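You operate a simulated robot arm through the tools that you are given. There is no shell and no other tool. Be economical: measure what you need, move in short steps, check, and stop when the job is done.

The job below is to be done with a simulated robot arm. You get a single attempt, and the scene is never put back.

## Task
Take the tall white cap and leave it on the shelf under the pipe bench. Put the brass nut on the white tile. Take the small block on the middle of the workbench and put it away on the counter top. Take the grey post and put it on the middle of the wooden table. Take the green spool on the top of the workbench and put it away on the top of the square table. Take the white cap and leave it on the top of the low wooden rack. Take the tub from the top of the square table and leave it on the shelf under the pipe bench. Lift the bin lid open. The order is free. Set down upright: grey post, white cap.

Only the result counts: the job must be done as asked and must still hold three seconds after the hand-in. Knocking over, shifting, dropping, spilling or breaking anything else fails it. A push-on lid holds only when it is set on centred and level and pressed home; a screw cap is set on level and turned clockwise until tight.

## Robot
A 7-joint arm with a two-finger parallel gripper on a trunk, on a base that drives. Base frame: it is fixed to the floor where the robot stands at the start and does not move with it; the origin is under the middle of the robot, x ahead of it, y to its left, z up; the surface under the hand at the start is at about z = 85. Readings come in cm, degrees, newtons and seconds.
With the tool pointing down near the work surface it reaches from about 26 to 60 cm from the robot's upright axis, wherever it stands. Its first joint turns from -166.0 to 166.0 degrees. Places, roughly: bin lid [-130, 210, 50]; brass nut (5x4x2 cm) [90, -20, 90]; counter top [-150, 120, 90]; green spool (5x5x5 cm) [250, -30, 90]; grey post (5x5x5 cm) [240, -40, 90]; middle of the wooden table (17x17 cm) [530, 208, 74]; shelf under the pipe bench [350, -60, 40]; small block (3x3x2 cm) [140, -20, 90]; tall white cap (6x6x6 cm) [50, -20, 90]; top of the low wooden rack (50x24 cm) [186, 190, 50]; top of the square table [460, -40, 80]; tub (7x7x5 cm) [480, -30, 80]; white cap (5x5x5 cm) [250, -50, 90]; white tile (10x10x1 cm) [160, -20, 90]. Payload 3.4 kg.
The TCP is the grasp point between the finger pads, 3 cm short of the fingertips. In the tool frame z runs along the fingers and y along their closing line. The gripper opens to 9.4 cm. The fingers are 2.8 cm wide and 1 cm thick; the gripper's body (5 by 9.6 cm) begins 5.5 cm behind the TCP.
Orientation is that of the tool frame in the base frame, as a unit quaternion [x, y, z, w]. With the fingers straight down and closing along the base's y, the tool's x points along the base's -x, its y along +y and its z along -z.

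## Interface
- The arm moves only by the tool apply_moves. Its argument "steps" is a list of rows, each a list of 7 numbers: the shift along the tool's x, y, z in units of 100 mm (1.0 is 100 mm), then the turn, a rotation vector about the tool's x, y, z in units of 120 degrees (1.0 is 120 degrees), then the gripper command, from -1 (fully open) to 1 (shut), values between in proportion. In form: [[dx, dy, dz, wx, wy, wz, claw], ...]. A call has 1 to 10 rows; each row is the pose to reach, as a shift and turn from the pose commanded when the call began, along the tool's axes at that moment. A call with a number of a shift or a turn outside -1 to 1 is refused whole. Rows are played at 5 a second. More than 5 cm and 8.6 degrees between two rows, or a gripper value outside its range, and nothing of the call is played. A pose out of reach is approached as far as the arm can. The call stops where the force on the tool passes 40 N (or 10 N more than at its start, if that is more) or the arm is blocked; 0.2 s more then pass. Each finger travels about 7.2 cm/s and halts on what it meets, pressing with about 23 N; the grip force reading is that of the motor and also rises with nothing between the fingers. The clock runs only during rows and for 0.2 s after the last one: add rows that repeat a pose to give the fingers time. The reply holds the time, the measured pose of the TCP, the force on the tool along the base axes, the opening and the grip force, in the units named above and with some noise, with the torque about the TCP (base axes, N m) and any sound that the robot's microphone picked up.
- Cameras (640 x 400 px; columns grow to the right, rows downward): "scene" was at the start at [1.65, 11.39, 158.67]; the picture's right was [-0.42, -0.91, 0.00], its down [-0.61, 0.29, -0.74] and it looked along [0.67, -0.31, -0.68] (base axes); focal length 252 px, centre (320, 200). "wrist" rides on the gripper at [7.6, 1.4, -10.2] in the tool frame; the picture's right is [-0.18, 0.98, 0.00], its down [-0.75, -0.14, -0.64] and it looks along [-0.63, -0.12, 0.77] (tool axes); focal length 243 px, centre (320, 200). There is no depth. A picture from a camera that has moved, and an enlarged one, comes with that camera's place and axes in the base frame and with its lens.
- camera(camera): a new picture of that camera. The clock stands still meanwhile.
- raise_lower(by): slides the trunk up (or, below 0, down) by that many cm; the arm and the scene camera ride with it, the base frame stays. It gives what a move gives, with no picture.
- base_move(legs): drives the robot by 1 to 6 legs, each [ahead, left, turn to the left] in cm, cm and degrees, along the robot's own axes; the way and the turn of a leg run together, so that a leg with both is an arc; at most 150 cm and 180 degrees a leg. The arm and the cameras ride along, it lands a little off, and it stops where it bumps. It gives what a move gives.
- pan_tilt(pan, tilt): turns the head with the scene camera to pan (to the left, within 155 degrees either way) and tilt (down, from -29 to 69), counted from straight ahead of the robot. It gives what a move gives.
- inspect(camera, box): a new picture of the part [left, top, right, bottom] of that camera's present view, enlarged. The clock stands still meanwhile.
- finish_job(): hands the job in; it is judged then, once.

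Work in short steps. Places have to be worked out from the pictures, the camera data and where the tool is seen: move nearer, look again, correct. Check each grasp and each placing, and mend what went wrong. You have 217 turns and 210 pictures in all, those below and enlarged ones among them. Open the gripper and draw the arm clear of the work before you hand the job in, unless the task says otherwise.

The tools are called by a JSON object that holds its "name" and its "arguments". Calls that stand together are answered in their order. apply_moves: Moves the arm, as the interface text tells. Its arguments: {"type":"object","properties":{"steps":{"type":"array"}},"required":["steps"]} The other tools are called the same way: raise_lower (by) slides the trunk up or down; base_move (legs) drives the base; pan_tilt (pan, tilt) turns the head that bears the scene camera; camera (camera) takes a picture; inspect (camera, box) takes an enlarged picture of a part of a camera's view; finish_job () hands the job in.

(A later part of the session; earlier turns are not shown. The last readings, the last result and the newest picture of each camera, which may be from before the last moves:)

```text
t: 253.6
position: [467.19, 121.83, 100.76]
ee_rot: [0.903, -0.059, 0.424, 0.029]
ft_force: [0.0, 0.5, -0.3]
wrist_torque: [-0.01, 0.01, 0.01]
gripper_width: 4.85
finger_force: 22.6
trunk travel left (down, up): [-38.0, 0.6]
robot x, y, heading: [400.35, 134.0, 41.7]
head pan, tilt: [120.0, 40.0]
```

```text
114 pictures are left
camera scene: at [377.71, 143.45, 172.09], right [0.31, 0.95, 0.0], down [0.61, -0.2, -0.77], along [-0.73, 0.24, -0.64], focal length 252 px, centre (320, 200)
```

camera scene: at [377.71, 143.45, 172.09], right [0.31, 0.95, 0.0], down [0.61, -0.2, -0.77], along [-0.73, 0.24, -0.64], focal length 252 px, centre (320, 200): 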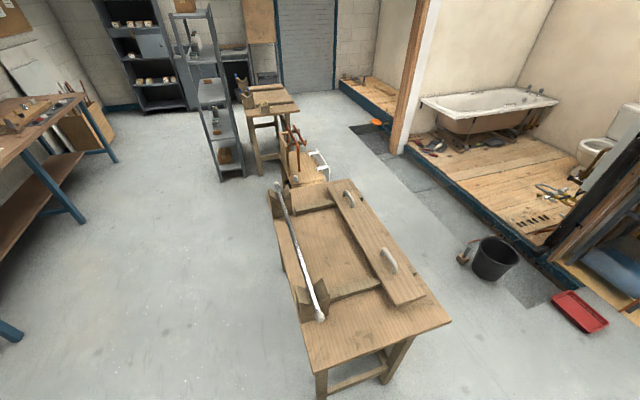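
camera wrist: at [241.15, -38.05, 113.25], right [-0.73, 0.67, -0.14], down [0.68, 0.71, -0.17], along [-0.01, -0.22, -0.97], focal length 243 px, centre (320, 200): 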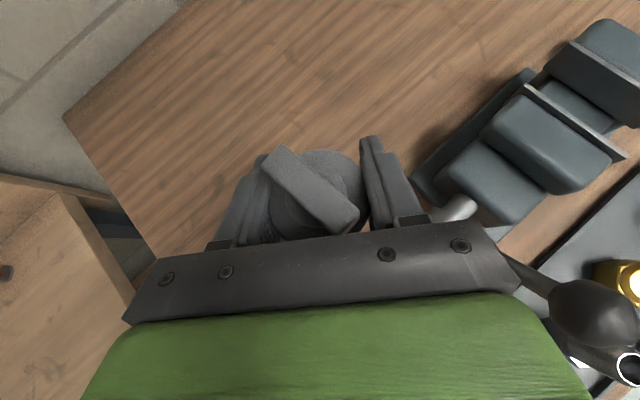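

The trestle table appears unmoved. The wooden table spans about x 499–555, y 186–257. I drive near it and look.

{"name": "base_move", "arguments": {"legs": [[75, 35, 7.6]]}}

{"name": "pan_tilt", "arguments": {"pan": -40, "tilt": 45}}

{"name": "camera", "arguments": {"camera": "scene"}}

{"name": "camera", "arguments": {"camera": "wrist"}}

```text
t: 258.0
position: [496.04, 208.45, 100.73]
ee_rot: [0.905, -0.004, 0.426, 0.003]
ft_force: [0.0, 0.0, -0.8]
wrist_torque: [0.01, 0.02, -0.02]
gripper_width: 4.8
finger_force: 22.4
trunk travel left (down, up): [-38.0, 0.6]
robot x, y, heading: [427.85, 212.32, 48.9]
head pan, tilt: [120.0, 40.0]
```

```text
t: 260.4
position: [496.1, 208.5, 100.77]
ee_rot: [0.905, -0.004, 0.426, 0.003]
ft_force: [0.0, -0.3, -0.3]
wrist_torque: [-0.01, -0.03, -0.02]
gripper_width: 4.84
finger_force: 23.5
trunk travel left (down, up): [-38.0, 0.6]
robot x, y, heading: [428.28, 212.43, 48.9]
head pan, tilt: [-40.0, 45.0]
```

```text
113 pictures are left
camera scene: at [420.88, 218.66, 171.36], right [0.15, -0.99, 0.0], down [-0.7, -0.11, -0.71], along [0.7, 0.11, -0.71], focal length 252 px, centre (320, 200)
```

scene: 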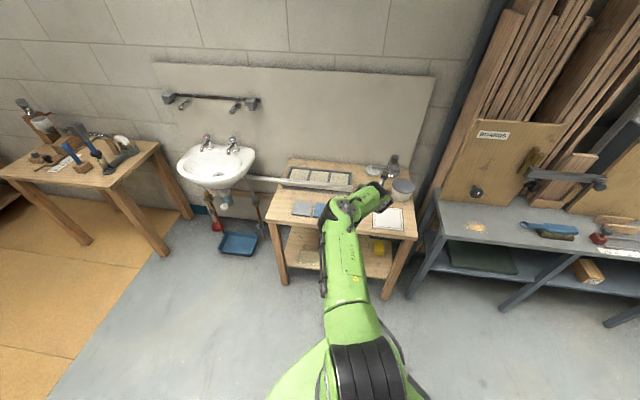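

```text
112 pictures are left
camera wrist: at [493.07, 207.08, 113.17], right [-0.13, -0.98, -0.14], down [-0.97, 0.15, -0.17], along [0.19, 0.11, -0.98], focal length 243 px, centre (320, 200)
```

wrist: 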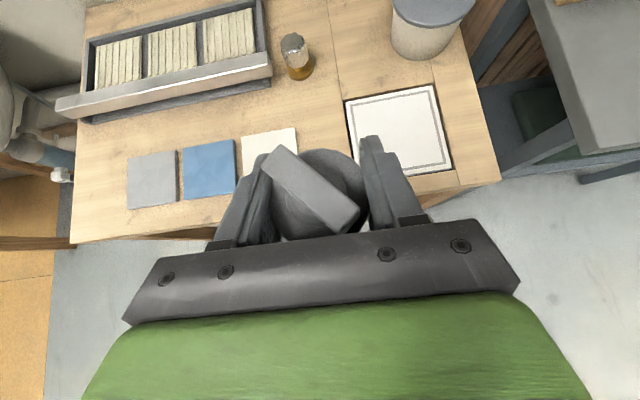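

The region at (530,208) lies between a small amber bottle, a jar and a framed mat. I zoom in to measure these.

{"name": "inspect", "arguments": {"camera": "wrist", "box": [240, 0, 500, 170]}}

{"name": "inspect", "arguments": {"camera": "scene", "box": [270, 140, 430, 250]}}

```text
2.35 times, centred on (370, 85) of wrist
camera zoom: at [493.07, 207.08, 113.17], right [-0.13, -0.98, -0.14], down [-0.97, 0.15, -0.17], along [0.19, 0.11, -0.98], focal length 571 px, centre (202, 471)
```

zoom: 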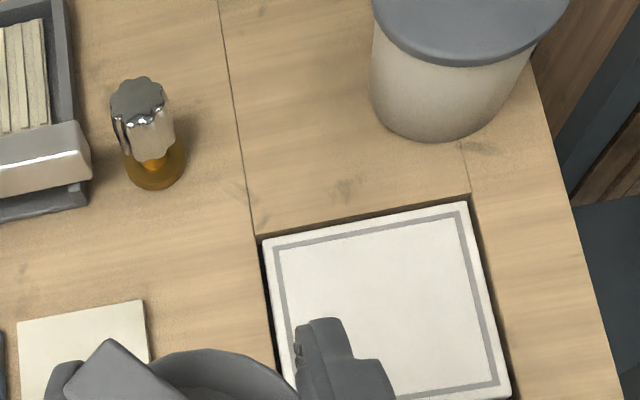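

```text
3.64 times, centred on (350, 195) of scene
camera zoom: at [420.88, 218.66, 171.36], right [0.15, -0.99, 0.0], down [-0.7, -0.11, -0.71], along [0.7, 0.11, -0.71], focal length 917 px, centre (211, 218)
```

zoom: 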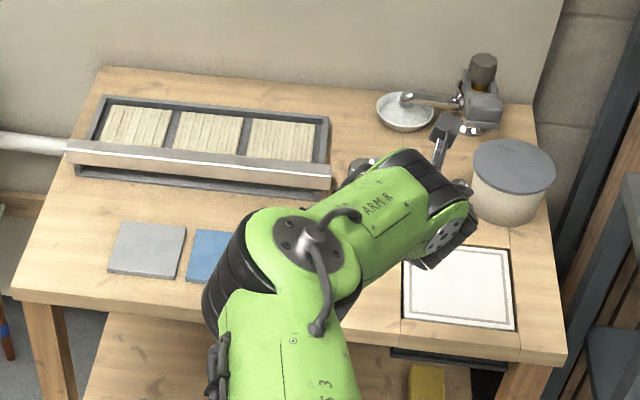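

I plan to set the post at about (534.5,205) with azimuth +8°, passing between jar (524,191) and bottle (525,212). I turn and drive over that point at height.

{"name": "base_move", "arguments": {"legs": [[0, 0, 8.6], [9.2, -38, 0]]}}

{"name": "camera", "arguments": {"camera": "wrist"}}

{"name": "camera", "arguments": {"camera": "scene"}}

```text
t: 263.5
position: [532.68, 206.03, 100.7]
ee_rot: [0.903, 0.063, 0.424, -0.03]
ft_force: [0.2, 0.0, -0.7]
wrist_torque: [0.03, -0.04, -0.01]
gripper_width: 4.82
finger_force: 23.0
trunk travel left (down, up): [-38.0, 0.6]
robot x, y, heading: [465.17, 199.33, 57.3]
head pan, tilt: [-40.0, 45.0]
```

```text
109 pictures are left
camera wrist: at [530.01, 204.22, 113.14], right [0.02, -0.99, -0.14], down [-0.99, 0.0, -0.17], along [0.17, 0.14, -0.98], focal length 243 px, centre (320, 200)
```

wrist: 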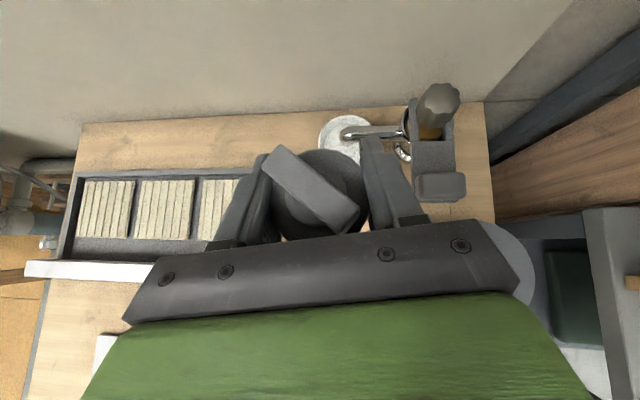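

```text
108 pictures are left
camera scene: at [456.88, 204.9, 171.36], right [0.3, -0.95, 0.0], down [-0.68, -0.21, -0.71], along [0.67, 0.21, -0.71], focal length 252 px, centre (320, 200)
```

scene: 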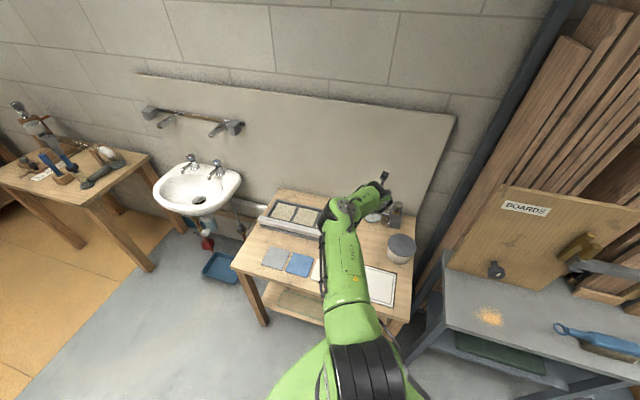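

I nudge 1.8 cm to the right and lower the trunk 14 cm, then check clearance.

{"name": "base_move", "arguments": {"legs": [[0, -1.8, 0]]}}

{"name": "raise_lower", "arguments": {"by": -12}}

{"name": "camera", "arguments": {"camera": "wrist"}}

{"name": "inspect", "arguments": {"camera": "scene", "box": [250, 140, 440, 280]}}

```text
t: 264.3
position: [534.05, 205.05, 100.84]
ee_rot: [0.902, 0.063, 0.425, -0.029]
ft_force: [0.9, 0.1, -1.3]
wrist_torque: [0.0, 0.04, 0.0]
gripper_width: 4.83
finger_force: 23.0
trunk travel left (down, up): [-38.0, 0.6]
robot x, y, heading: [466.29, 198.65, 57.6]
head pan, tilt: [-40.0, 45.0]
```

```text
t: 265.8
position: [534.1, 205.07, 88.61]
ee_rot: [0.902, 0.064, 0.425, -0.03]
ft_force: [0.3, 0.1, -1.2]
wrist_torque: [0.0, -0.02, 0.02]
gripper_width: 4.83
finger_force: 22.7
trunk travel left (down, up): [-26.0, 12.6]
robot x, y, heading: [466.31, 198.46, 57.5]
head pan, tilt: [-40.0, 45.0]
```

```text
107 pictures are left
camera wrist: at [531.43, 203.32, 101.11], right [0.02, -0.99, -0.14], down [-0.99, 0.0, -0.17], along [0.17, 0.14, -0.98], focal length 243 px, centre (320, 200)
```

wrist: 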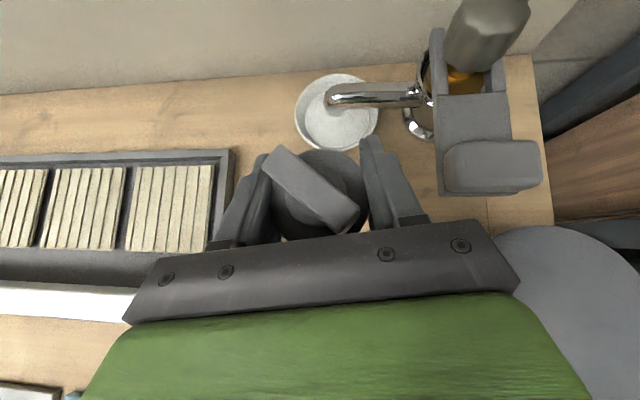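

```text
2.86 times, centred on (345, 210) of scene
camera zoom: at [458.28, 203.98, 159.29], right [0.3, -0.95, 0.0], down [-0.68, -0.21, -0.71], along [0.67, 0.21, -0.71], focal length 720 px, centre (249, 171)
```

zoom: 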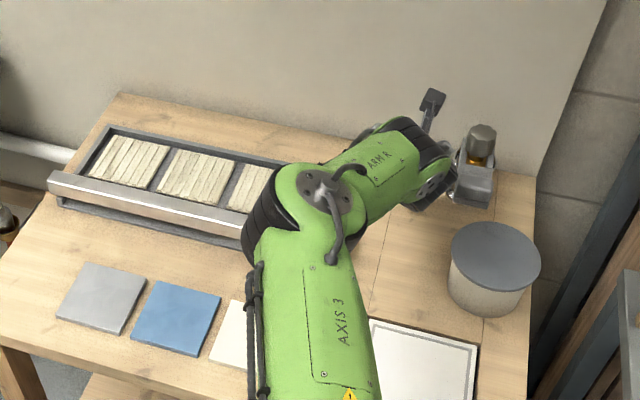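

Clearances look right: bowl is ~4 cm ahead of the post. I lower 8 cm more and watch the force.

{"name": "raise_lower", "arguments": {"by": -5}}

{"name": "raise_lower", "arguments": {"by": -3.5}}

{"name": "camera", "arguments": {"camera": "wrist"}}

```text
t: 266.7
position: [534.13, 205.12, 83.74]
ee_rot: [0.902, 0.065, 0.425, -0.03]
ft_force: [-0.2, -0.8, -0.2]
wrist_torque: [0.03, -0.04, 0.03]
gripper_width: 4.8
finger_force: 22.6
trunk travel left (down, up): [-21.0, 17.6]
robot x, y, heading: [466.27, 198.6, 57.3]
head pan, tilt: [-40.0, 45.0]
```

```text
t: 267.5
position: [534.04, 205.13, 80.25]
ee_rot: [0.903, 0.064, 0.425, -0.029]
ft_force: [-0.1, 0.3, -0.1]
wrist_torque: [-0.02, 0.01, -0.02]
gripper_width: 4.84
finger_force: 22.6
trunk travel left (down, up): [-17.5, 21.1]
robot x, y, heading: [466.37, 198.82, 57.5]
head pan, tilt: [-40.0, 45.0]
```

```text
105 pictures are left
camera wrist: at [531.42, 203.32, 92.71], right [0.02, -0.99, -0.14], down [-0.99, 0.0, -0.17], along [0.17, 0.14, -0.98], focal length 243 px, centre (320, 200)
```

wrist: 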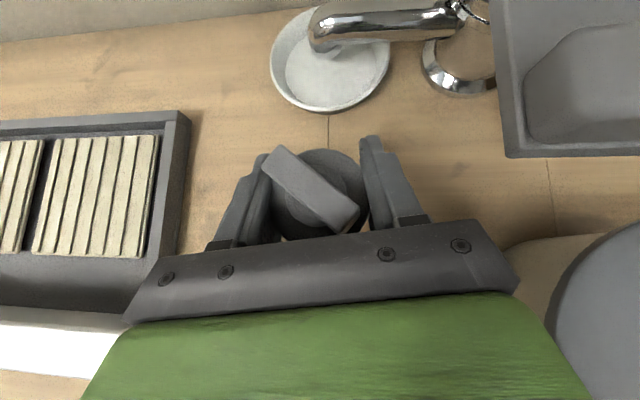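

Creep down with the arm.

{"name": "apply_moves", "arguments": {"steps": [[-0.06, 0, 0.05, 0, 0, 0, 1], [-0.12, 0, 0.1, 0, 0, 0, 1]]}}

{"name": "apply_moves", "arguments": {"steps": [[-0.03, 0, 0.025, 0, 0, 0, 1], [-0.03, 0, 0.025, 0, 0, 0, 1]]}}

{"name": "apply_moves", "arguments": {"steps": [[-0.03, 0, 0.025, 0, 0, 0, 1], [-0.03, 0, 0.025, 0, 0, 0, 1]]}}

```text
t: 268.1
position: [533.87, 204.98, 78.72]
ee_rot: [0.903, 0.064, 0.425, -0.03]
ft_force: [0.3, -0.5, -0.8]
wrist_torque: [-0.05, -0.01, 0.01]
gripper_width: 4.81
finger_force: 22.6
trunk travel left (down, up): [-17.5, 21.1]
robot x, y, heading: [465.87, 198.66, 57.5]
head pan, tilt: [-40.0, 45.0]
```

```text
t: 268.7
position: [534.08, 205.05, 78.36]
ee_rot: [0.902, 0.064, 0.425, -0.03]
ft_force: [1.0, 0.5, -1.1]
wrist_torque: [-0.03, -0.01, -0.01]
gripper_width: 4.8
finger_force: 22.8
trunk travel left (down, up): [-17.5, 21.1]
robot x, y, heading: [466.44, 198.61, 57.3]
head pan, tilt: [-40.0, 45.0]
```

```text
t: 269.3
position: [534.02, 205.1, 77.98]
ee_rot: [0.903, 0.063, 0.424, -0.029]
ft_force: [-0.3, -0.5, -0.7]
wrist_torque: [0.02, 0.0, 0.0]
gripper_width: 4.82
finger_force: 22.8
trunk travel left (down, up): [-17.5, 21.1]
robot x, y, heading: [466.76, 198.64, 57.4]
head pan, tilt: [-40.0, 45.0]
```

{"name": "apply_moves", "arguments": {"steps": [[-0.025, 0, 0.02, 0, 0, 0, 1], [-0.025, 0, 0.02, 0, 0, 0, 1]]}}

{"name": "apply_moves", "arguments": {"steps": [[-0.025, 0, 0.02, 0, 0, 0, 1], [-0.025, 0, 0.02, 0, 0, 0, 1]]}}

```text
t: 269.9
position: [534.06, 205.07, 77.71]
ee_rot: [0.902, 0.064, 0.426, -0.029]
ft_force: [1.3, 0.2, 5.9]
wrist_torque: [0.04, 0.0, -0.01]
gripper_width: 4.8
finger_force: 22.8
trunk travel left (down, up): [-17.5, 21.1]
robot x, y, heading: [466.67, 199.04, 57.6]
head pan, tilt: [-40.0, 45.0]
```

```text
t: 270.5
position: [533.93, 205.0, 77.6]
ee_rot: [0.901, 0.065, 0.429, -0.03]
ft_force: [4.1, -1.1, 23.9]
wrist_torque: [-0.04, 0.06, -0.02]
gripper_width: 4.84
finger_force: 22.8
trunk travel left (down, up): [-17.5, 21.1]
robot x, y, heading: [466.18, 199.08, 57.6]
head pan, tilt: [-40.0, 45.0]
```

Contact. I relieve, open moderately and withdraw along the tool axis.

{"name": "apply_moves", "arguments": {"steps": [[0.025, 0, -0.02, 0, 0, 0, 0.0], [0.025, 0, -0.02, 0, 0, 0, -0.4], [0.025, 0, -0.02, 0, 0, 0, -0.4], [0.025, 0, -0.25, 0, 0, 0, -0.4], [0.025, 0, -0.6, 0, 0, 0, -0.4], [0.025, 0, -0.95, 0, 0, 0, -0.4]]}}

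{"name": "camera", "arguments": {"camera": "wrist"}}

```text
t: 271.9
position: [526.87, 204.2, 83.36]
ee_rot: [0.903, 0.063, 0.425, -0.028]
ft_force: [-0.8, -0.4, 0.0]
wrist_torque: [-0.02, 0.03, -0.04]
gripper_width: 6.59
finger_force: 0.0
trunk travel left (down, up): [-17.5, 21.1]
robot x, y, heading: [466.53, 198.71, 57.5]
head pan, tilt: [-40.0, 45.0]
```

```text
104 pictures are left
camera wrist: at [524.13, 202.38, 95.8], right [0.02, -0.99, -0.14], down [-0.99, 0.0, -0.17], along [0.17, 0.14, -0.98], focal length 243 px, centre (320, 200)
```

wrist: 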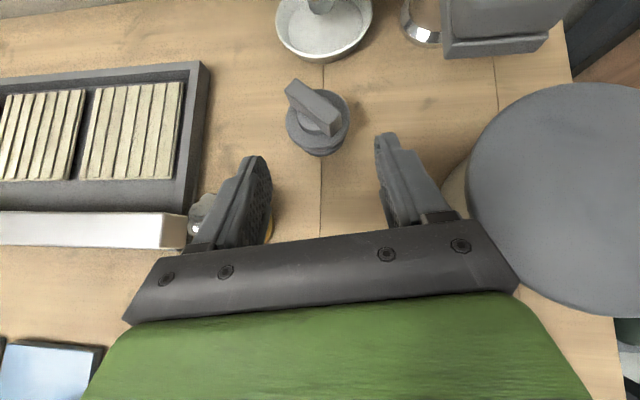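

Post stands upright. The bottle is near the left finger, so I rise straight up with the trunk, then check.

{"name": "raise_lower", "arguments": {"by": 20}}

{"name": "base_move", "arguments": {"legs": [[-24, 18, 0]]}}

{"name": "camera", "arguments": {"camera": "wrist"}}

{"name": "camera", "arguments": {"camera": "scene"}}

```text
t: 274.1
position: [526.83, 204.16, 103.37]
ee_rot: [0.903, 0.063, 0.425, -0.029]
ft_force: [-0.1, -0.3, -0.4]
wrist_torque: [0.02, -0.04, 0.0]
gripper_width: 6.6
finger_force: 0.1
trunk travel left (down, up): [-37.5, 1.1]
robot x, y, heading: [466.66, 198.85, 57.4]
head pan, tilt: [-40.0, 45.0]
```

```text
t: 276.1
position: [498.67, 193.55, 103.32]
ee_rot: [0.903, 0.066, 0.424, -0.031]
ft_force: [-0.3, 0.0, 0.6]
wrist_torque: [0.04, 0.0, -0.01]
gripper_width: 6.57
finger_force: 0.0
trunk travel left (down, up): [-37.5, 1.1]
robot x, y, heading: [438.15, 187.78, 57.4]
head pan, tilt: [-40.0, 45.0]
```

```text
103 pictures are left
camera wrist: at [496.04, 191.79, 115.78], right [0.03, -0.99, -0.14], down [-0.99, 0.0, -0.17], along [0.17, 0.14, -0.97], focal length 243 px, centre (320, 200)
```

wrist: 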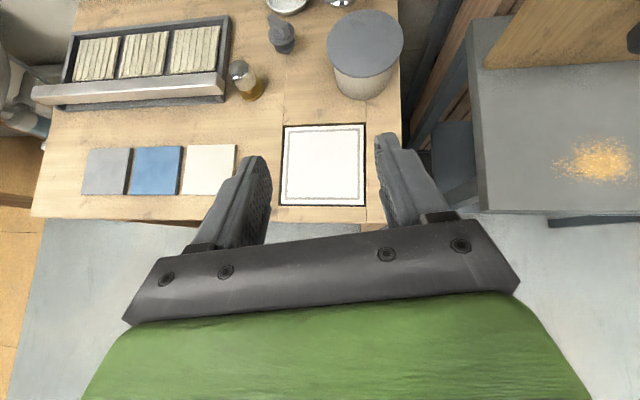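

```text
102 pictures are left
camera scene: at [430.04, 193.02, 170.88], right [0.3, -0.95, 0.0], down [-0.67, -0.21, -0.71], along [0.67, 0.21, -0.71], focal length 252 px, centre (320, 200)
```

scene: 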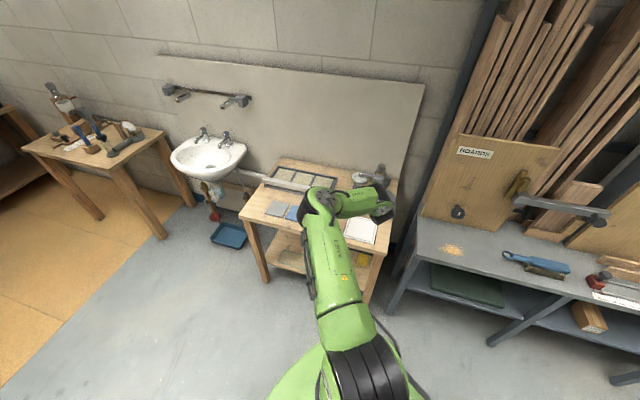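

Everything on the table still stands. Next the small block: I tilt the tool back to vertical and drive back down the aisle.

{"name": "apply_moves", "arguments": {"steps": [[0, 0, 0, 0, -0.07, 0, -0.4], [0, 0, 0, 0, -0.14, 0, -0.4], [0, 0, 0, 0, -0.21, 0, -0.4], [0, 0, 0, 0, -0.28, 0, -0.4], [0, 0, 0, 0, -0.35, 0, -0.4], [0, 0, 0, 0, -0.417, 0, -0.4]]}}

{"name": "base_move", "arguments": {"legs": [[-122.9, -45.4, 0], [0, 0, -57.4], [-145, -10, 0], [-145, -10, 0]]}}

{"name": "camera", "arguments": {"camera": "wrist"}}

{"name": "camera", "arguments": {"camera": "scene"}}

```text
t: 277.5
position: [496.64, 192.76, 103.46]
ee_rot: [0.997, 0.073, 0.003, 0.001]
ft_force: [-0.2, 0.3, 0.0]
wrist_torque: [0.0, -0.03, -0.02]
gripper_width: 6.58
finger_force: 0.0
out of reach, approached as far as the arm can: row 6
trunk travel left (down, up): [-37.5, 1.1]
robot x, y, heading: [438.47, 187.71, 57.2]
head pan, tilt: [-40.0, 45.0]
```

```text
t: 300.4
position: [152.18, -2.15, 103.43]
ee_rot: [0.902, -0.431, 0.003, 0.002]
ft_force: [0.0, -0.5, -0.5]
wrist_torque: [-0.02, -0.02, -0.02]
gripper_width: 6.57
finger_force: 0.0
trunk travel left (down, up): [-37.5, 1.1]
robot x, y, heading: [118.05, 45.68, -1.7]
head pan, tilt: [-40.0, 45.0]
```

```text
101 pictures are left
camera wrist: at [155.98, -8.85, 113.71], right [-0.88, -0.47, 0.0], down [-0.36, 0.68, 0.64], along [-0.3, 0.56, -0.77], focal length 243 px, centre (320, 200)
```

wrist: 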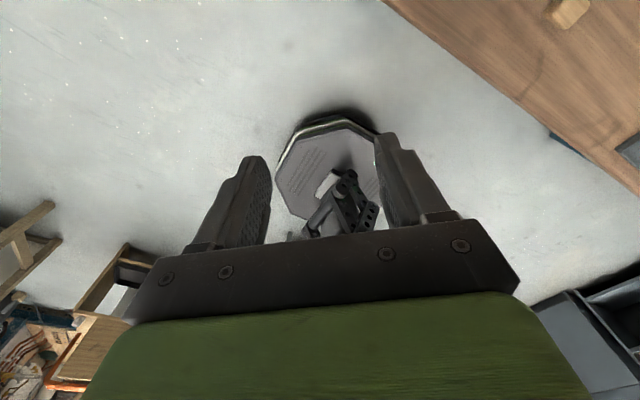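

```text
100 pictures are left
camera scene: at [118.94, 55.4, 170.88], right [-0.67, -0.74, 0.0], down [-0.53, 0.47, -0.71], along [0.53, -0.47, -0.71], focal length 252 px, centre (320, 200)
```

scene: 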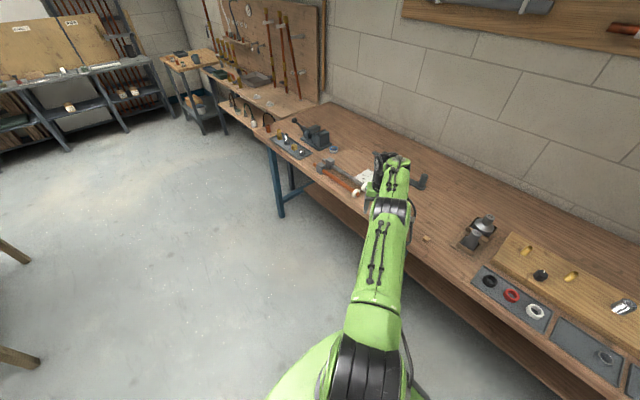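

Block at about (136.2,-18.6). I drive in closer.

{"name": "base_move", "arguments": {"legs": [[-12.3, -25, 1.7]]}}

{"name": "camera", "arguments": {"camera": "wrist"}}

```text
t: 302.4
position: [140.79, -26.03, 103.32]
ee_rot: [0.908, -0.419, 0.003, 0.001]
ft_force: [-0.6, -0.5, 0.2]
wrist_torque: [0.01, -0.01, 0.0]
gripper_width: 6.58
finger_force: 0.1
trunk travel left (down, up): [-37.5, 1.1]
robot x, y, heading: [105.44, 20.78, -0.1]
head pan, tilt: [-40.0, 45.0]
```

```text
99 pictures are left
camera wrist: at [144.81, -32.67, 113.69], right [-0.87, -0.5, 0.0], down [-0.38, 0.67, 0.64], along [-0.32, 0.55, -0.77], focal length 243 px, centre (320, 200)
```

wrist: 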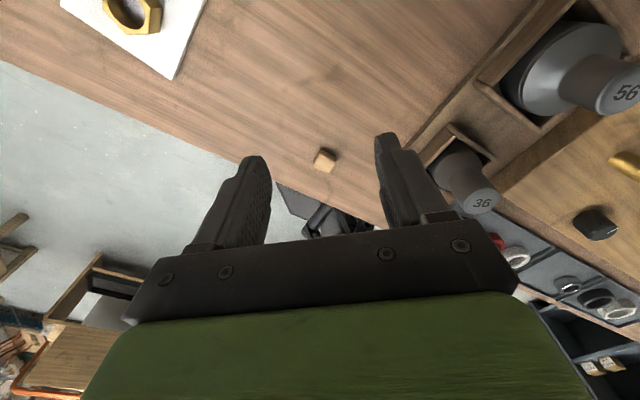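

I check the block's orientation.

{"name": "inspect", "arguments": {"camera": "wrist", "box": [280, 130, 380, 195]}}

```text
6.15 times, centred on (330, 162) of wrist
camera zoom: at [144.81, -32.67, 113.69], right [-0.87, -0.5, 0.0], down [-0.38, 0.67, 0.64], along [-0.32, 0.55, -0.77], focal length 1493 px, centre (258, 431)
```

zoom: 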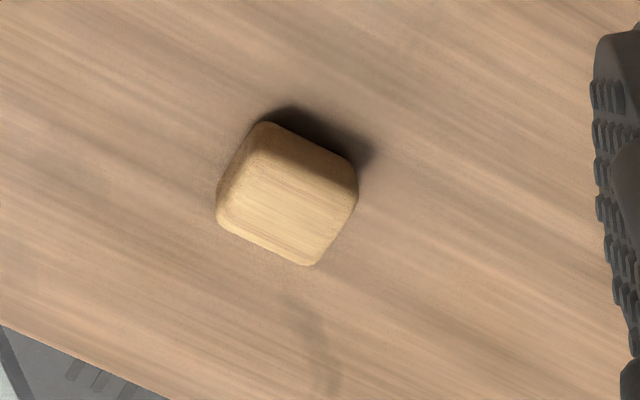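

The block's edges lie along x and y; I turn the tool so it closes along y while moving above (136.3,-19.1).

{"name": "apply_moves", "arguments": {"steps": [[-0.14, -0.02, 0.1, 0, 0, -0.069, -0.4], [-0.28, -0.035, 0.25, 0, 0, -0.138, -0.4], [-0.42, -0.05, 0.4, 0, 0, -0.206, -0.4], [-0.56, -0.07, 0.6, 0, 0, -0.275, -0.4], [-0.7, -0.09, 0.8, 0, 0, -0.344, -0.4], [-0.82, -0.105, 1.0, 0, 0, -0.4125, -0.4]]}}

{"name": "camera", "arguments": {"camera": "wrist"}}

```text
t: 303.8
position: [136.77, -19.36, 93.07]
ee_rot: [1.0, -0.001, 0.001, 0.001]
ft_force: [0.5, -0.2, 0.0]
wrist_torque: [-0.01, -0.01, 0.01]
gripper_width: 6.55
finger_force: 0.2
out of reach, approached as far as the arm can: row 6
trunk travel left (down, up): [-37.5, 1.1]
robot x, y, heading: [105.38, 21.05, -0.3]
head pan, tilt: [-40.0, 45.0]
```

```text
97 pictures are left
camera wrist: at [144.49, -20.69, 103.35], right [-0.18, -0.98, 0.0], down [-0.75, 0.14, 0.64], along [-0.63, 0.12, -0.77], focal length 243 px, centre (320, 200)
```

wrist: 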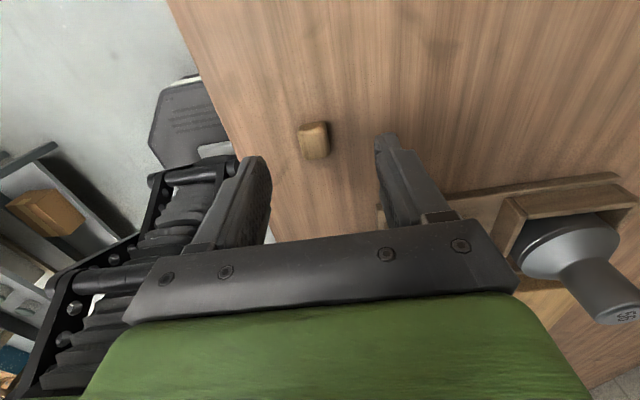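

Centre nearly matched; I correct by 0.6 cm, and lower the trunk 4.4 cm.

{"name": "apply_moves", "arguments": {"steps": [[-0.02, -0.05, 0, 0, 0, 0, -0.4]]}}

{"name": "raise_lower", "arguments": {"by": -4.4}}

{"name": "camera", "arguments": {"camera": "wrist"}}

```text
t: 304.2
position: [137.0, -19.09, 92.92]
ee_rot: [1.0, 0.0, 0.0, 0.002]
ft_force: [0.3, 0.2, 0.0]
wrist_torque: [0.03, 0.05, -0.02]
gripper_width: 6.59
finger_force: 0.0
out of reach, approached as far as the arm can: row 1
trunk travel left (down, up): [-37.5, 1.1]
robot x, y, heading: [105.62, 21.23, 0.1]
head pan, tilt: [-40.0, 45.0]
```

```text
t: 305.1
position: [136.75, -19.38, 88.41]
ee_rot: [1.0, -0.001, 0.001, 0.003]
ft_force: [0.0, 0.7, 0.8]
wrist_torque: [-0.01, -0.01, -0.02]
gripper_width: 6.59
finger_force: 0.0
trunk travel left (down, up): [-33.1, 5.5]
robot x, y, heading: [105.34, 20.93, -0.1]
head pan, tilt: [-40.0, 45.0]
```

```text
96 pictures are left
camera wrist: at [144.53, -20.57, 98.83], right [-0.19, -0.98, 0.0], down [-0.75, 0.15, 0.64], along [-0.63, 0.12, -0.77], focal length 243 px, centre (320, 200)
```

wrist: 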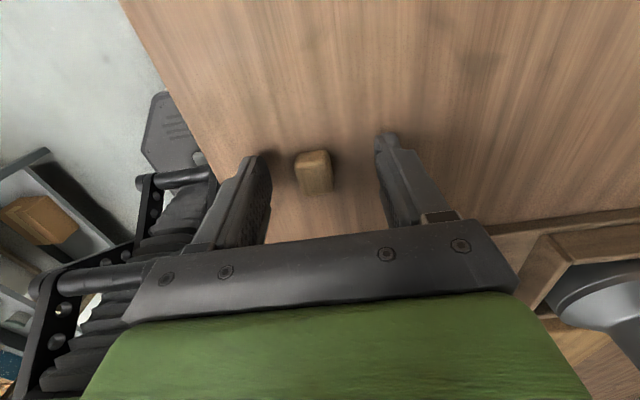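

Block is between the fingers. Close.

{"name": "apply_moves", "arguments": {"steps": [[0, -0.04, 0, 0, 0, 0, 0.2], [0, -0.04, 0, 0, 0, 0, 1], [0, -0.04, 0, 0, 0, 0, 1], [0, -0.04, 0, 0, 0, 0, 1]]}}

{"name": "raise_lower", "arguments": {"by": 5.4}}

{"name": "camera", "arguments": {"camera": "wrist"}}

```text
t: 306.1
position: [137.1, -18.93, 88.5]
ee_rot: [1.0, -0.001, 0.0, 0.001]
ft_force: [-0.5, 0.4, 0.1]
wrist_torque: [-0.01, 0.01, -0.01]
gripper_width: 1.9
finger_force: 23.3
trunk travel left (down, up): [-33.1, 5.5]
robot x, y, heading: [105.68, 20.71, -0.2]
head pan, tilt: [-40.0, 45.0]
```

```text
t: 307.0
position: [137.07, -18.86, 93.98]
ee_rot: [1.0, -0.001, -0.001, 0.002]
ft_force: [-0.4, -0.7, 0.7]
wrist_torque: [0.0, 0.01, 0.01]
gripper_width: 1.93
finger_force: 23.5
trunk travel left (down, up): [-38.5, 0.1]
robot x, y, heading: [105.37, 21.03, -0.2]
head pan, tilt: [-40.0, 45.0]
```

```text
95 pictures are left
camera wrist: at [144.7, -20.32, 104.21], right [-0.19, -0.98, 0.0], down [-0.75, 0.15, 0.64], along [-0.63, 0.12, -0.77], focal length 243 px, centre (320, 200)
```

wrist: 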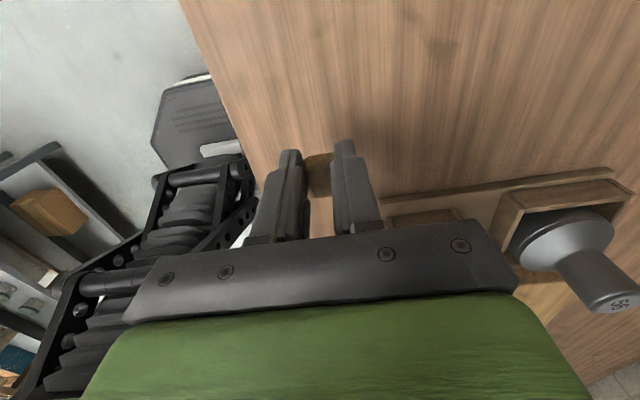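

Block held (1.9 cm). I lift, back out and go toward the start corner to look at the counter.

{"name": "apply_moves", "arguments": {"steps": [[0, 0, -0.4, 0, 0, 0, 1], [0, 0, -0.8, 0, 0, 0, 1]]}}

{"name": "base_move", "arguments": {"legs": [[0, 20, 0], [-135, 0, 0]]}}

{"name": "pan_tilt", "arguments": {"pan": 130, "tilt": 25}}

{"name": "camera", "arguments": {"camera": "scene"}}

{"name": "camera", "arguments": {"camera": "wrist"}}

```text
t: 307.6
position: [138.09, -20.11, 101.63]
ee_rot: [1.0, -0.002, 0.0, 0.001]
ft_force: [0.2, 0.6, -0.2]
wrist_torque: [0.0, -0.03, -0.02]
gripper_width: 1.93
finger_force: 23.2
out of reach, approached as far as the arm can: row 1, 2
trunk travel left (down, up): [-38.5, 0.1]
robot x, y, heading: [105.87, 20.88, -0.5]
head pan, tilt: [-40.0, 45.0]
```

```text
t: 315.6
position: [2.86, -0.45, 101.82]
ee_rot: [1.0, 0.005, -0.001, 0.001]
ft_force: [0.3, -0.1, -0.6]
wrist_torque: [-0.01, 0.01, 0.0]
gripper_width: 1.91
finger_force: 22.9
trunk travel left (down, up): [-38.5, 0.1]
robot x, y, heading: [-30.33, 40.23, 0.6]
head pan, tilt: [-40.0, 45.0]
```

```text
t: 318.1
position: [2.99, -0.53, 101.63]
ee_rot: [1.0, 0.006, 0.0, 0.001]
ft_force: [-0.1, -1.1, 0.3]
wrist_torque: [0.03, -0.01, 0.03]
gripper_width: 1.93
finger_force: 23.3
trunk travel left (down, up): [-38.5, 0.1]
robot x, y, heading: [-30.07, 39.8, 0.7]
head pan, tilt: [130.0, 25.0]
```

```text
94 pictures are left
camera scene: at [-42.22, 61.84, 174.89], right [0.76, 0.65, 0.0], down [0.27, -0.32, -0.91], along [-0.59, 0.69, -0.42], focal length 252 px, centre (320, 200)
```

scene: 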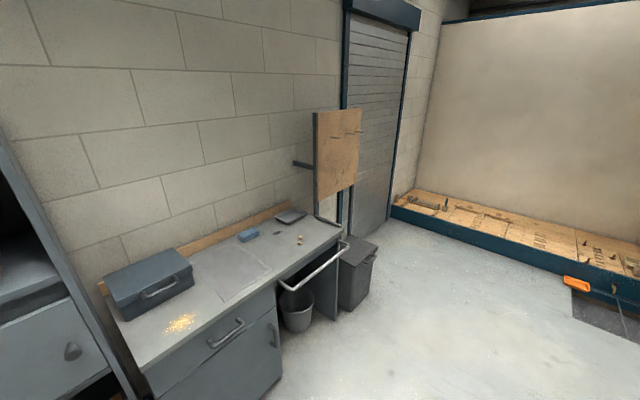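

```text
93 pictures are left
camera wrist: at [10.76, -1.79, 111.93], right [-0.17, -0.98, 0.0], down [-0.75, 0.13, 0.64], along [-0.63, 0.11, -0.77], focal length 243 px, centre (320, 200)
```

wrist: 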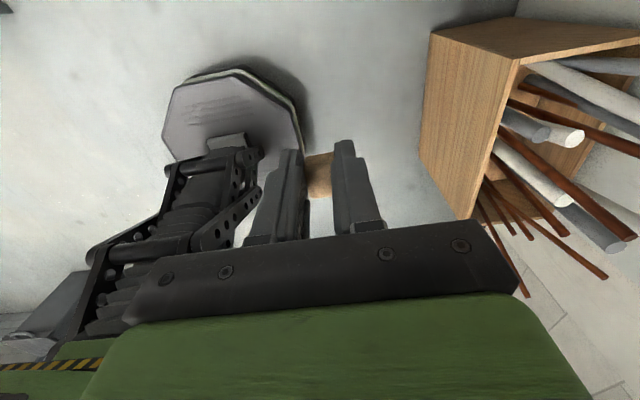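

The counter front edge is at x≈-119; free area around (-134,106). The bin is at its far end. I drive there and turn to face it.

{"name": "base_move", "arguments": {"legs": [[-28, 64, 0], [0, 0, -130]]}}

{"name": "pan_tilt", "arguments": {"pan": -50, "tilt": 40}}

{"name": "camera", "arguments": {"camera": "scene"}}

```text
t: 327.3
position: [-111.15, 103.05, 101.69]
ee_rot: [-0.43, 0.903, 0.002, 0.0]
ft_force: [0.4, 0.1, -0.3]
wrist_torque: [0.0, 0.01, -0.01]
gripper_width: 1.94
finger_force: 22.9
trunk travel left (down, up): [-38.5, 0.1]
robot x, y, heading: [-58.71, 102.99, -129.0]
head pan, tilt: [130.0, 25.0]
```

```text
t: 330.0
position: [-111.09, 103.01, 101.56]
ee_rot: [-0.431, 0.902, 0.0, 0.001]
ft_force: [0.1, 0.1, -0.2]
wrist_torque: [-0.01, 0.01, 0.02]
gripper_width: 1.91
finger_force: 23.4
trunk travel left (down, up): [-38.5, 0.1]
robot x, y, heading: [-58.75, 102.99, -129.1]
head pan, tilt: [-50.0, 40.0]
```

```text
92 pictures are left
camera scene: at [-51.64, 97.59, 172.55], right [-0.02, 1.0, 0.0], down [0.64, 0.01, -0.77], along [-0.77, -0.01, -0.64], focal length 252 px, centre (320, 200)
```

scene: 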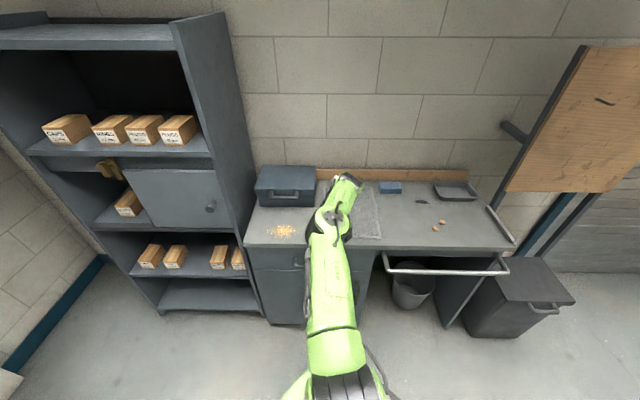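

A clear spot is around (-129,122). I shift the base so the block is above it.

{"name": "base_move", "arguments": {"legs": [[-3.5, -25.6, 0]]}}

{"name": "camera", "arguments": {"camera": "wrist"}}

{"name": "camera", "arguments": {"camera": "scene"}}

```text
t: 331.9
position: [-129.07, 122.29, 101.56]
ee_rot: [-0.431, 0.903, 0.001, 0.002]
ft_force: [0.0, 0.4, 0.0]
wrist_torque: [-0.05, -0.02, -0.01]
gripper_width: 1.91
finger_force: 22.9
trunk travel left (down, up): [-38.5, 0.1]
robot x, y, heading: [-76.7, 121.79, -128.9]
head pan, tilt: [-50.0, 40.0]
```

```text
91 pictures are left
camera wrist: at [-134.82, 117.18, 111.91], right [-0.65, 0.76, 0.0], down [0.58, 0.5, 0.64], along [0.49, 0.42, -0.77], focal length 243 px, centre (320, 200)
```

wrist: 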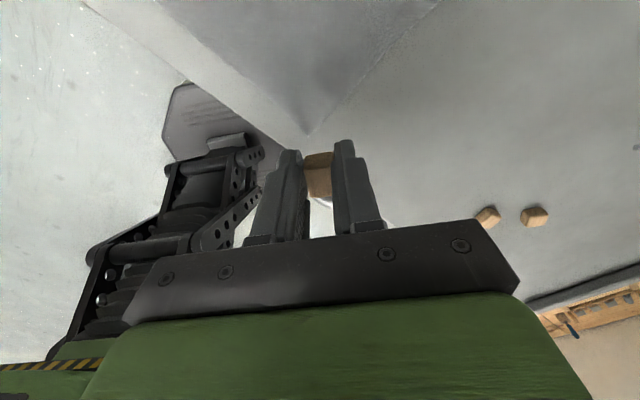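

```text
90 pictures are left
camera scene: at [-69.61, 116.6, 172.56], right [-0.02, 1.0, 0.0], down [0.64, 0.01, -0.77], along [-0.77, -0.01, -0.64], focal length 252 px, centre (320, 200)
```

scene: 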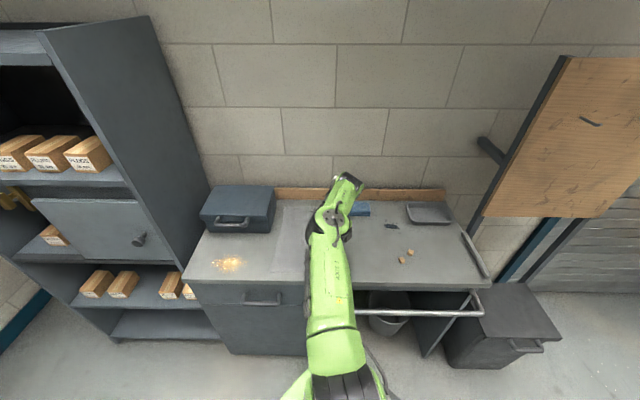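

My spot is on the textured plate's corner; I shift 6.5 cm in +y to plain counter, then lower.

{"name": "base_move", "arguments": {"legs": [[-5, -4.1, 0]]}}

{"name": "raise_lower", "arguments": {"by": -5}}

{"name": "camera", "arguments": {"camera": "wrist"}}

```text
t: 332.9
position: [-129.11, 128.75, 101.75]
ee_rot: [-0.43, 0.903, 0.001, -0.001]
ft_force: [0.3, 0.2, -0.2]
wrist_torque: [-0.01, 0.02, 0.02]
gripper_width: 1.9
finger_force: 23.4
trunk travel left (down, up): [-38.5, 0.1]
robot x, y, heading: [-77.01, 128.46, -129.1]
head pan, tilt: [-50.0, 40.0]
```

```text
t: 333.8
position: [-129.19, 128.65, 96.61]
ee_rot: [-0.43, 0.903, 0.001, 0.0]
ft_force: [-0.4, 0.0, 0.1]
wrist_torque: [-0.01, -0.02, 0.04]
gripper_width: 1.93
finger_force: 23.0
trunk travel left (down, up): [-33.5, 5.1]
robot x, y, heading: [-76.78, 128.31, -129.3]
head pan, tilt: [-50.0, 40.0]
```

```text
89 pictures are left
camera wrist: at [-134.89, 123.69, 106.94], right [-0.65, 0.76, 0.0], down [0.59, 0.49, 0.64], along [0.49, 0.42, -0.77], focal length 243 px, centre (320, 200)
```

wrist: 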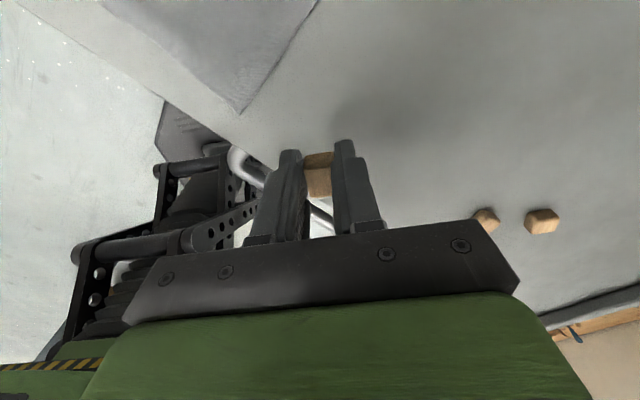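

Plain counter below. Creep down to contact.

{"name": "apply_moves", "arguments": {"steps": [[0, 0, 0.1, 0, 0, 0, 1], [0, 0, 0.2, 0, 0, 0, 1]]}}

{"name": "apply_moves", "arguments": {"steps": [[0, 0, 0.05, 0, 0, 0, 1], [0, 0, 0.1, 0, 0, 0, 1]]}}

{"name": "apply_moves", "arguments": {"steps": [[0, 0, 0.05, 0, 0, 0, 1], [0, 0, 0.05, 0, 0, 0, 1]]}}

```text
t: 334.4
position: [-129.1, 128.63, 94.74]
ee_rot: [-0.43, 0.903, 0.001, 0.002]
ft_force: [-0.3, -0.1, 0.5]
wrist_torque: [-0.01, -0.02, 0.01]
gripper_width: 1.92
finger_force: 23.4
trunk travel left (down, up): [-33.5, 5.1]
robot x, y, heading: [-76.86, 128.39, -129.0]
head pan, tilt: [-50.0, 40.0]
```

```text
t: 335.0
position: [-129.03, 128.68, 93.67]
ee_rot: [-0.43, 0.903, 0.001, 0.001]
ft_force: [0.5, 0.0, 0.5]
wrist_torque: [-0.02, 0.0, -0.01]
gripper_width: 1.93
finger_force: 23.1
trunk travel left (down, up): [-33.5, 5.1]
robot x, y, heading: [-76.56, 128.15, -129.1]
head pan, tilt: [-50.0, 40.0]
```

```text
t: 335.6
position: [-129.08, 128.66, 93.1]
ee_rot: [-0.43, 0.903, 0.001, 0.0]
ft_force: [-0.3, -0.8, 0.1]
wrist_torque: [-0.02, 0.03, -0.03]
gripper_width: 1.92
finger_force: 23.0
trunk travel left (down, up): [-33.5, 5.1]
robot x, y, heading: [-76.84, 128.57, -129.2]
head pan, tilt: [-50.0, 40.0]
```

{"name": "apply_moves", "arguments": {"steps": [[0, 0, 0.05, 0, 0, 0, 1], [0, 0, 0.05, 0, 0, 0, 1]]}}

{"name": "apply_moves", "arguments": {"steps": [[0, 0, 0.05, 0, 0, 0, 1], [0, 0, 0.05, 0, 0, 0, 1]]}}

{"name": "apply_moves", "arguments": {"steps": [[0, 0, 0.05, 0, 0, 0, 1], [0, 0, 0.05, 0, 0, 0, 1]]}}

{"name": "camera", "arguments": {"camera": "wrist"}}

```text
t: 336.2
position: [-129.12, 128.73, 92.75]
ee_rot: [-0.431, 0.903, 0.001, 0.0]
ft_force: [-0.4, -0.2, -0.5]
wrist_torque: [0.0, 0.01, -0.01]
gripper_width: 1.92
finger_force: 23.2
trunk travel left (down, up): [-33.5, 5.1]
robot x, y, heading: [-76.52, 128.02, -129.1]
head pan, tilt: [-50.0, 40.0]
```

```text
t: 336.8
position: [-129.09, 128.62, 92.32]
ee_rot: [-0.429, 0.903, 0.002, 0.001]
ft_force: [-0.3, -0.5, 0.2]
wrist_torque: [-0.01, 0.01, 0.03]
gripper_width: 1.92
finger_force: 22.9
trunk travel left (down, up): [-33.5, 5.1]
robot x, y, heading: [-76.79, 128.44, -129.1]
head pan, tilt: [-50.0, 40.0]
```

```text
t: 337.4
position: [-129.04, 128.66, 91.64]
ee_rot: [-0.43, 0.903, 0.002, 0.001]
ft_force: [0.0, 0.5, 0.2]
wrist_torque: [0.0, -0.01, 0.0]
gripper_width: 1.94
finger_force: 23.2
trunk travel left (down, up): [-33.5, 5.1]
robot x, y, heading: [-76.87, 128.36, -129.0]
head pan, tilt: [-50.0, 40.0]
```

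```text
88 pictures are left
camera wrist: at [-134.84, 123.7, 101.96], right [-0.65, 0.76, 0.0], down [0.58, 0.49, 0.64], along [0.49, 0.42, -0.77], focal length 243 px, centre (320, 200)
```

wrist: 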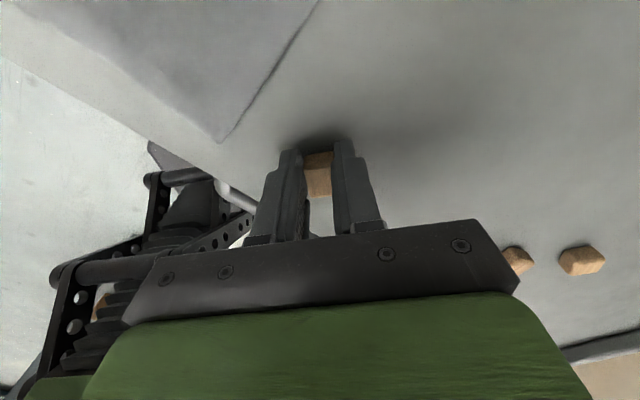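

Still slightly above; continue.

{"name": "apply_moves", "arguments": {"steps": [[0, 0, 0.05, 0, 0, 0, 1], [0, 0, 0.07, 0, 0, 0, 1]]}}

{"name": "apply_moves", "arguments": {"steps": [[0, 0, 0.05, 0, 0, 0, 1], [0, 0, 0.05, 0, 0, 0, 1]]}}

{"name": "apply_moves", "arguments": {"steps": [[0, 0, 0.05, 0, 0, 0, 1], [0, 0, 0.05, 0, 0, 0, 1]]}}

```text
t: 338.0
position: [-129.17, 128.73, 91.04]
ee_rot: [-0.429, 0.903, 0.003, -0.002]
ft_force: [0.3, 0.8, 18.6]
wrist_torque: [0.14, -0.1, 0.0]
gripper_width: 2.01
finger_force: 22.9
trunk travel left (down, up): [-33.5, 5.1]
robot x, y, heading: [-76.93, 127.86, -129.1]
head pan, tilt: [-50.0, 40.0]
```

```text
t: 338.5
position: [-129.09, 128.66, 91.05]
ee_rot: [-0.43, 0.903, 0.003, -0.004]
ft_force: [9.6, 0.4, 18.3]
wrist_torque: [0.03, -0.56, 0.02]
gripper_width: 1.94
finger_force: 23.0
trunk travel left (down, up): [-33.5, 5.1]
robot x, y, heading: [-77.08, 128.31, -129.0]
head pan, tilt: [-50.0, 40.0]
stopped in row 2: the force on the tool passed its limit at 43 N (the readings are from after the stop); the commanded pose is now the measured one
```

```text
t: 338.9
position: [-129.12, 128.62, 91.01]
ee_rot: [-0.43, 0.903, 0.004, -0.004]
ft_force: [13.0, -0.2, 22.9]
wrist_torque: [0.03, -0.78, -0.01]
gripper_width: 1.95
finger_force: 23.1
trunk travel left (down, up): [-33.5, 5.1]
robot x, y, heading: [-76.46, 128.34, -129.1]
head pan, tilt: [-50.0, 40.0]
stopped in row 1: the force on the tool passed its limit at 46 N (the readings are from after the stop); the commanded pose is now the measured one
```

Contact at z ≈ 91. Relieve and open, then rise.

{"name": "apply_moves", "arguments": {"steps": [[0, 0, -0.02, 0, 0, 0, 1], [0, 0, -0.02, 0, 0, 0, 0.3], [0, 0, -0.02, 0, 0, 0, 0.1], [0, 0, -0.02, 0, 0, 0, 0.1], [0, 0, -0.3, 0, 0, 0, 0.1], [0, 0, -0.7, 0, 0, 0, 0.1]]}}

{"name": "camera", "arguments": {"camera": "wrist"}}

```text
t: 340.3
position: [-129.19, 128.69, 97.8]
ee_rot: [-0.431, 0.902, 0.002, -0.003]
ft_force: [0.0, -0.4, 0.5]
wrist_torque: [-0.02, 0.0, 0.01]
gripper_width: 4.22
finger_force: 0.0
trunk travel left (down, up): [-33.5, 5.1]
robot x, y, heading: [-76.95, 127.89, -129.0]
head pan, tilt: [-50.0, 40.0]
```

```text
87 pictures are left
camera wrist: at [-134.99, 123.66, 108.16], right [-0.65, 0.76, 0.01], down [0.59, 0.49, 0.64], along [0.48, 0.42, -0.77], focal length 243 px, centre (320, 200)
```

wrist: 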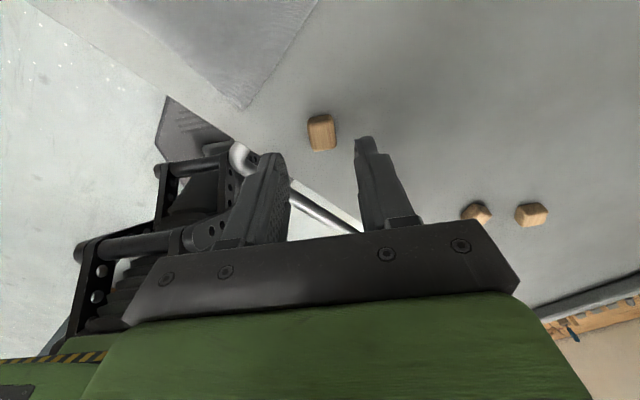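

Block sits on the counter. Now the bin: I back off, move along and look at the lid.

{"name": "raise_lower", "arguments": {"by": 5}}

{"name": "base_move", "arguments": {"legs": [[-22, 27, 0], [-45, -36, 0]]}}

{"name": "pan_tilt", "arguments": {"pan": -40, "tilt": 45}}

{"name": "camera", "arguments": {"camera": "scene"}}

```text
t: 341.2
position: [-129.48, 128.69, 102.91]
ee_rot: [-0.43, 0.903, 0.003, -0.003]
ft_force: [-0.3, 0.0, 0.6]
wrist_torque: [0.02, 0.02, 0.0]
gripper_width: 4.22
finger_force: 0.0
trunk travel left (down, up): [-38.5, 0.1]
robot x, y, heading: [-76.8, 128.48, -129.0]
head pan, tilt: [-50.0, 40.0]
```

```text
t: 346.4
position: [-92.67, 186.72, 102.72]
ee_rot: [-0.424, 0.906, 0.004, -0.003]
ft_force: [-0.8, -0.2, 0.1]
wrist_torque: [-0.01, 0.01, 0.01]
gripper_width: 4.24
finger_force: 0.2
trunk travel left (down, up): [-38.5, 0.1]
robot x, y, heading: [-40.12, 185.85, -130.0]
head pan, tilt: [-50.0, 40.0]
```

```text
t: 347.1
position: [-92.65, 186.67, 102.78]
ee_rot: [-0.423, 0.906, 0.003, -0.005]
ft_force: [-0.4, 1.2, -0.8]
wrist_torque: [-0.02, 0.0, -0.01]
gripper_width: 4.25
finger_force: 0.1
trunk travel left (down, up): [-38.5, 0.1]
robot x, y, heading: [-39.96, 186.03, -129.9]
head pan, tilt: [-40.0, 45.0]
```

```text
86 pictures are left
camera scene: at [-32.51, 178.81, 171.83], right [-0.17, 0.98, 0.0], down [0.7, 0.12, -0.71], along [-0.7, -0.12, -0.71], focal length 252 px, centre (320, 200)
```

scene: 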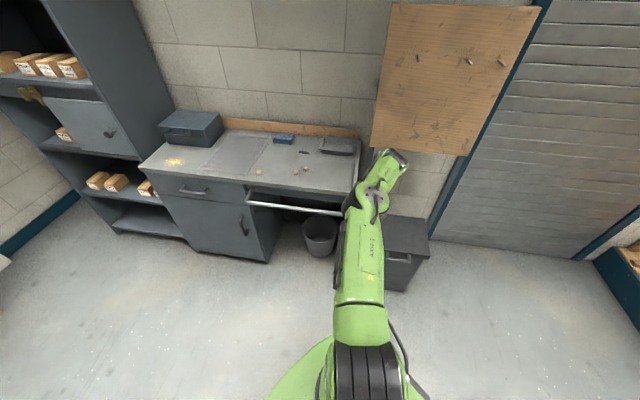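

The arm hides the bin; I turn the robot and look again, zoomed.

{"name": "base_move", "arguments": {"legs": [[0, 0, 45]]}}

{"name": "pan_tilt", "arguments": {"pan": -105, "tilt": 45}}

{"name": "camera", "arguments": {"camera": "scene"}}

{"name": "inspect", "arguments": {"camera": "scene", "box": [240, 140, 400, 260]}}

```text
t: 349.5
position: [-78.57, 149.73, 102.81]
ee_rot: [0.733, -0.68, -0.002, 0.005]
ft_force: [-0.4, 0.3, 0.2]
wrist_torque: [0.02, 0.0, -0.01]
gripper_width: 4.22
finger_force: 0.0
trunk travel left (down, up): [-38.5, 0.1]
robot x, y, heading: [-40.01, 185.42, -85.7]
head pan, tilt: [-40.0, 45.0]
```

```text
t: 350.9
position: [-78.55, 149.77, 102.84]
ee_rot: [0.734, -0.68, -0.001, 0.004]
ft_force: [0.4, 0.0, -0.2]
wrist_torque: [0.0, 0.03, -0.03]
gripper_width: 4.23
finger_force: 0.2
trunk travel left (down, up): [-38.5, 0.1]
robot x, y, heading: [-39.8, 185.73, -85.4]
head pan, tilt: [-105.0, 45.0]
```

```text
85 pictures are left
camera scene: at [-33.29, 193.98, 171.83], right [0.19, 0.98, 0.0], down [0.69, -0.13, -0.71], along [-0.69, 0.13, -0.71], focal length 252 px, centre (320, 200)
```

scene: 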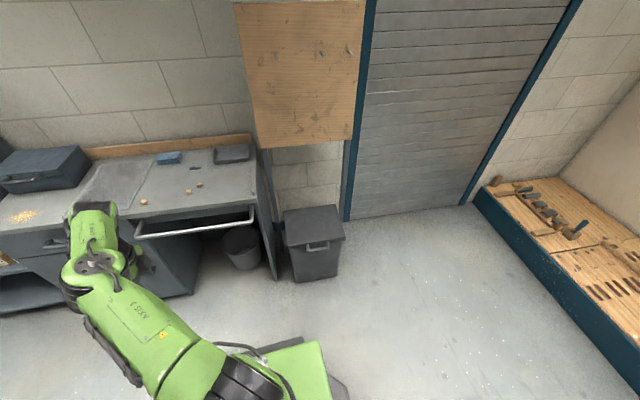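

```text
3.33 times, centred on (320, 200) of scene
camera zoom: at [-33.29, 193.98, 171.83], right [0.19, 0.98, 0.0], down [0.69, -0.13, -0.71], along [-0.69, 0.13, -0.71], focal length 840 px, centre (320, 200)
```

zoom: 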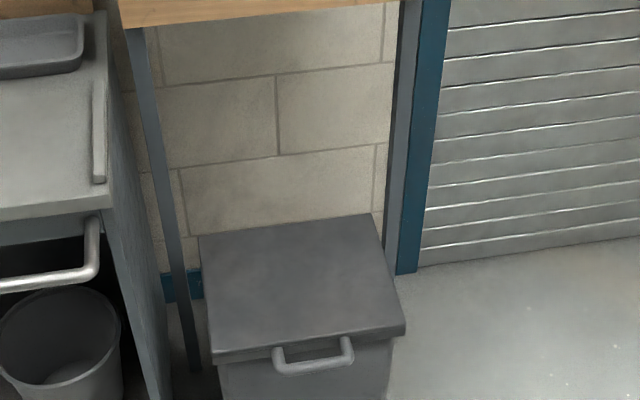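

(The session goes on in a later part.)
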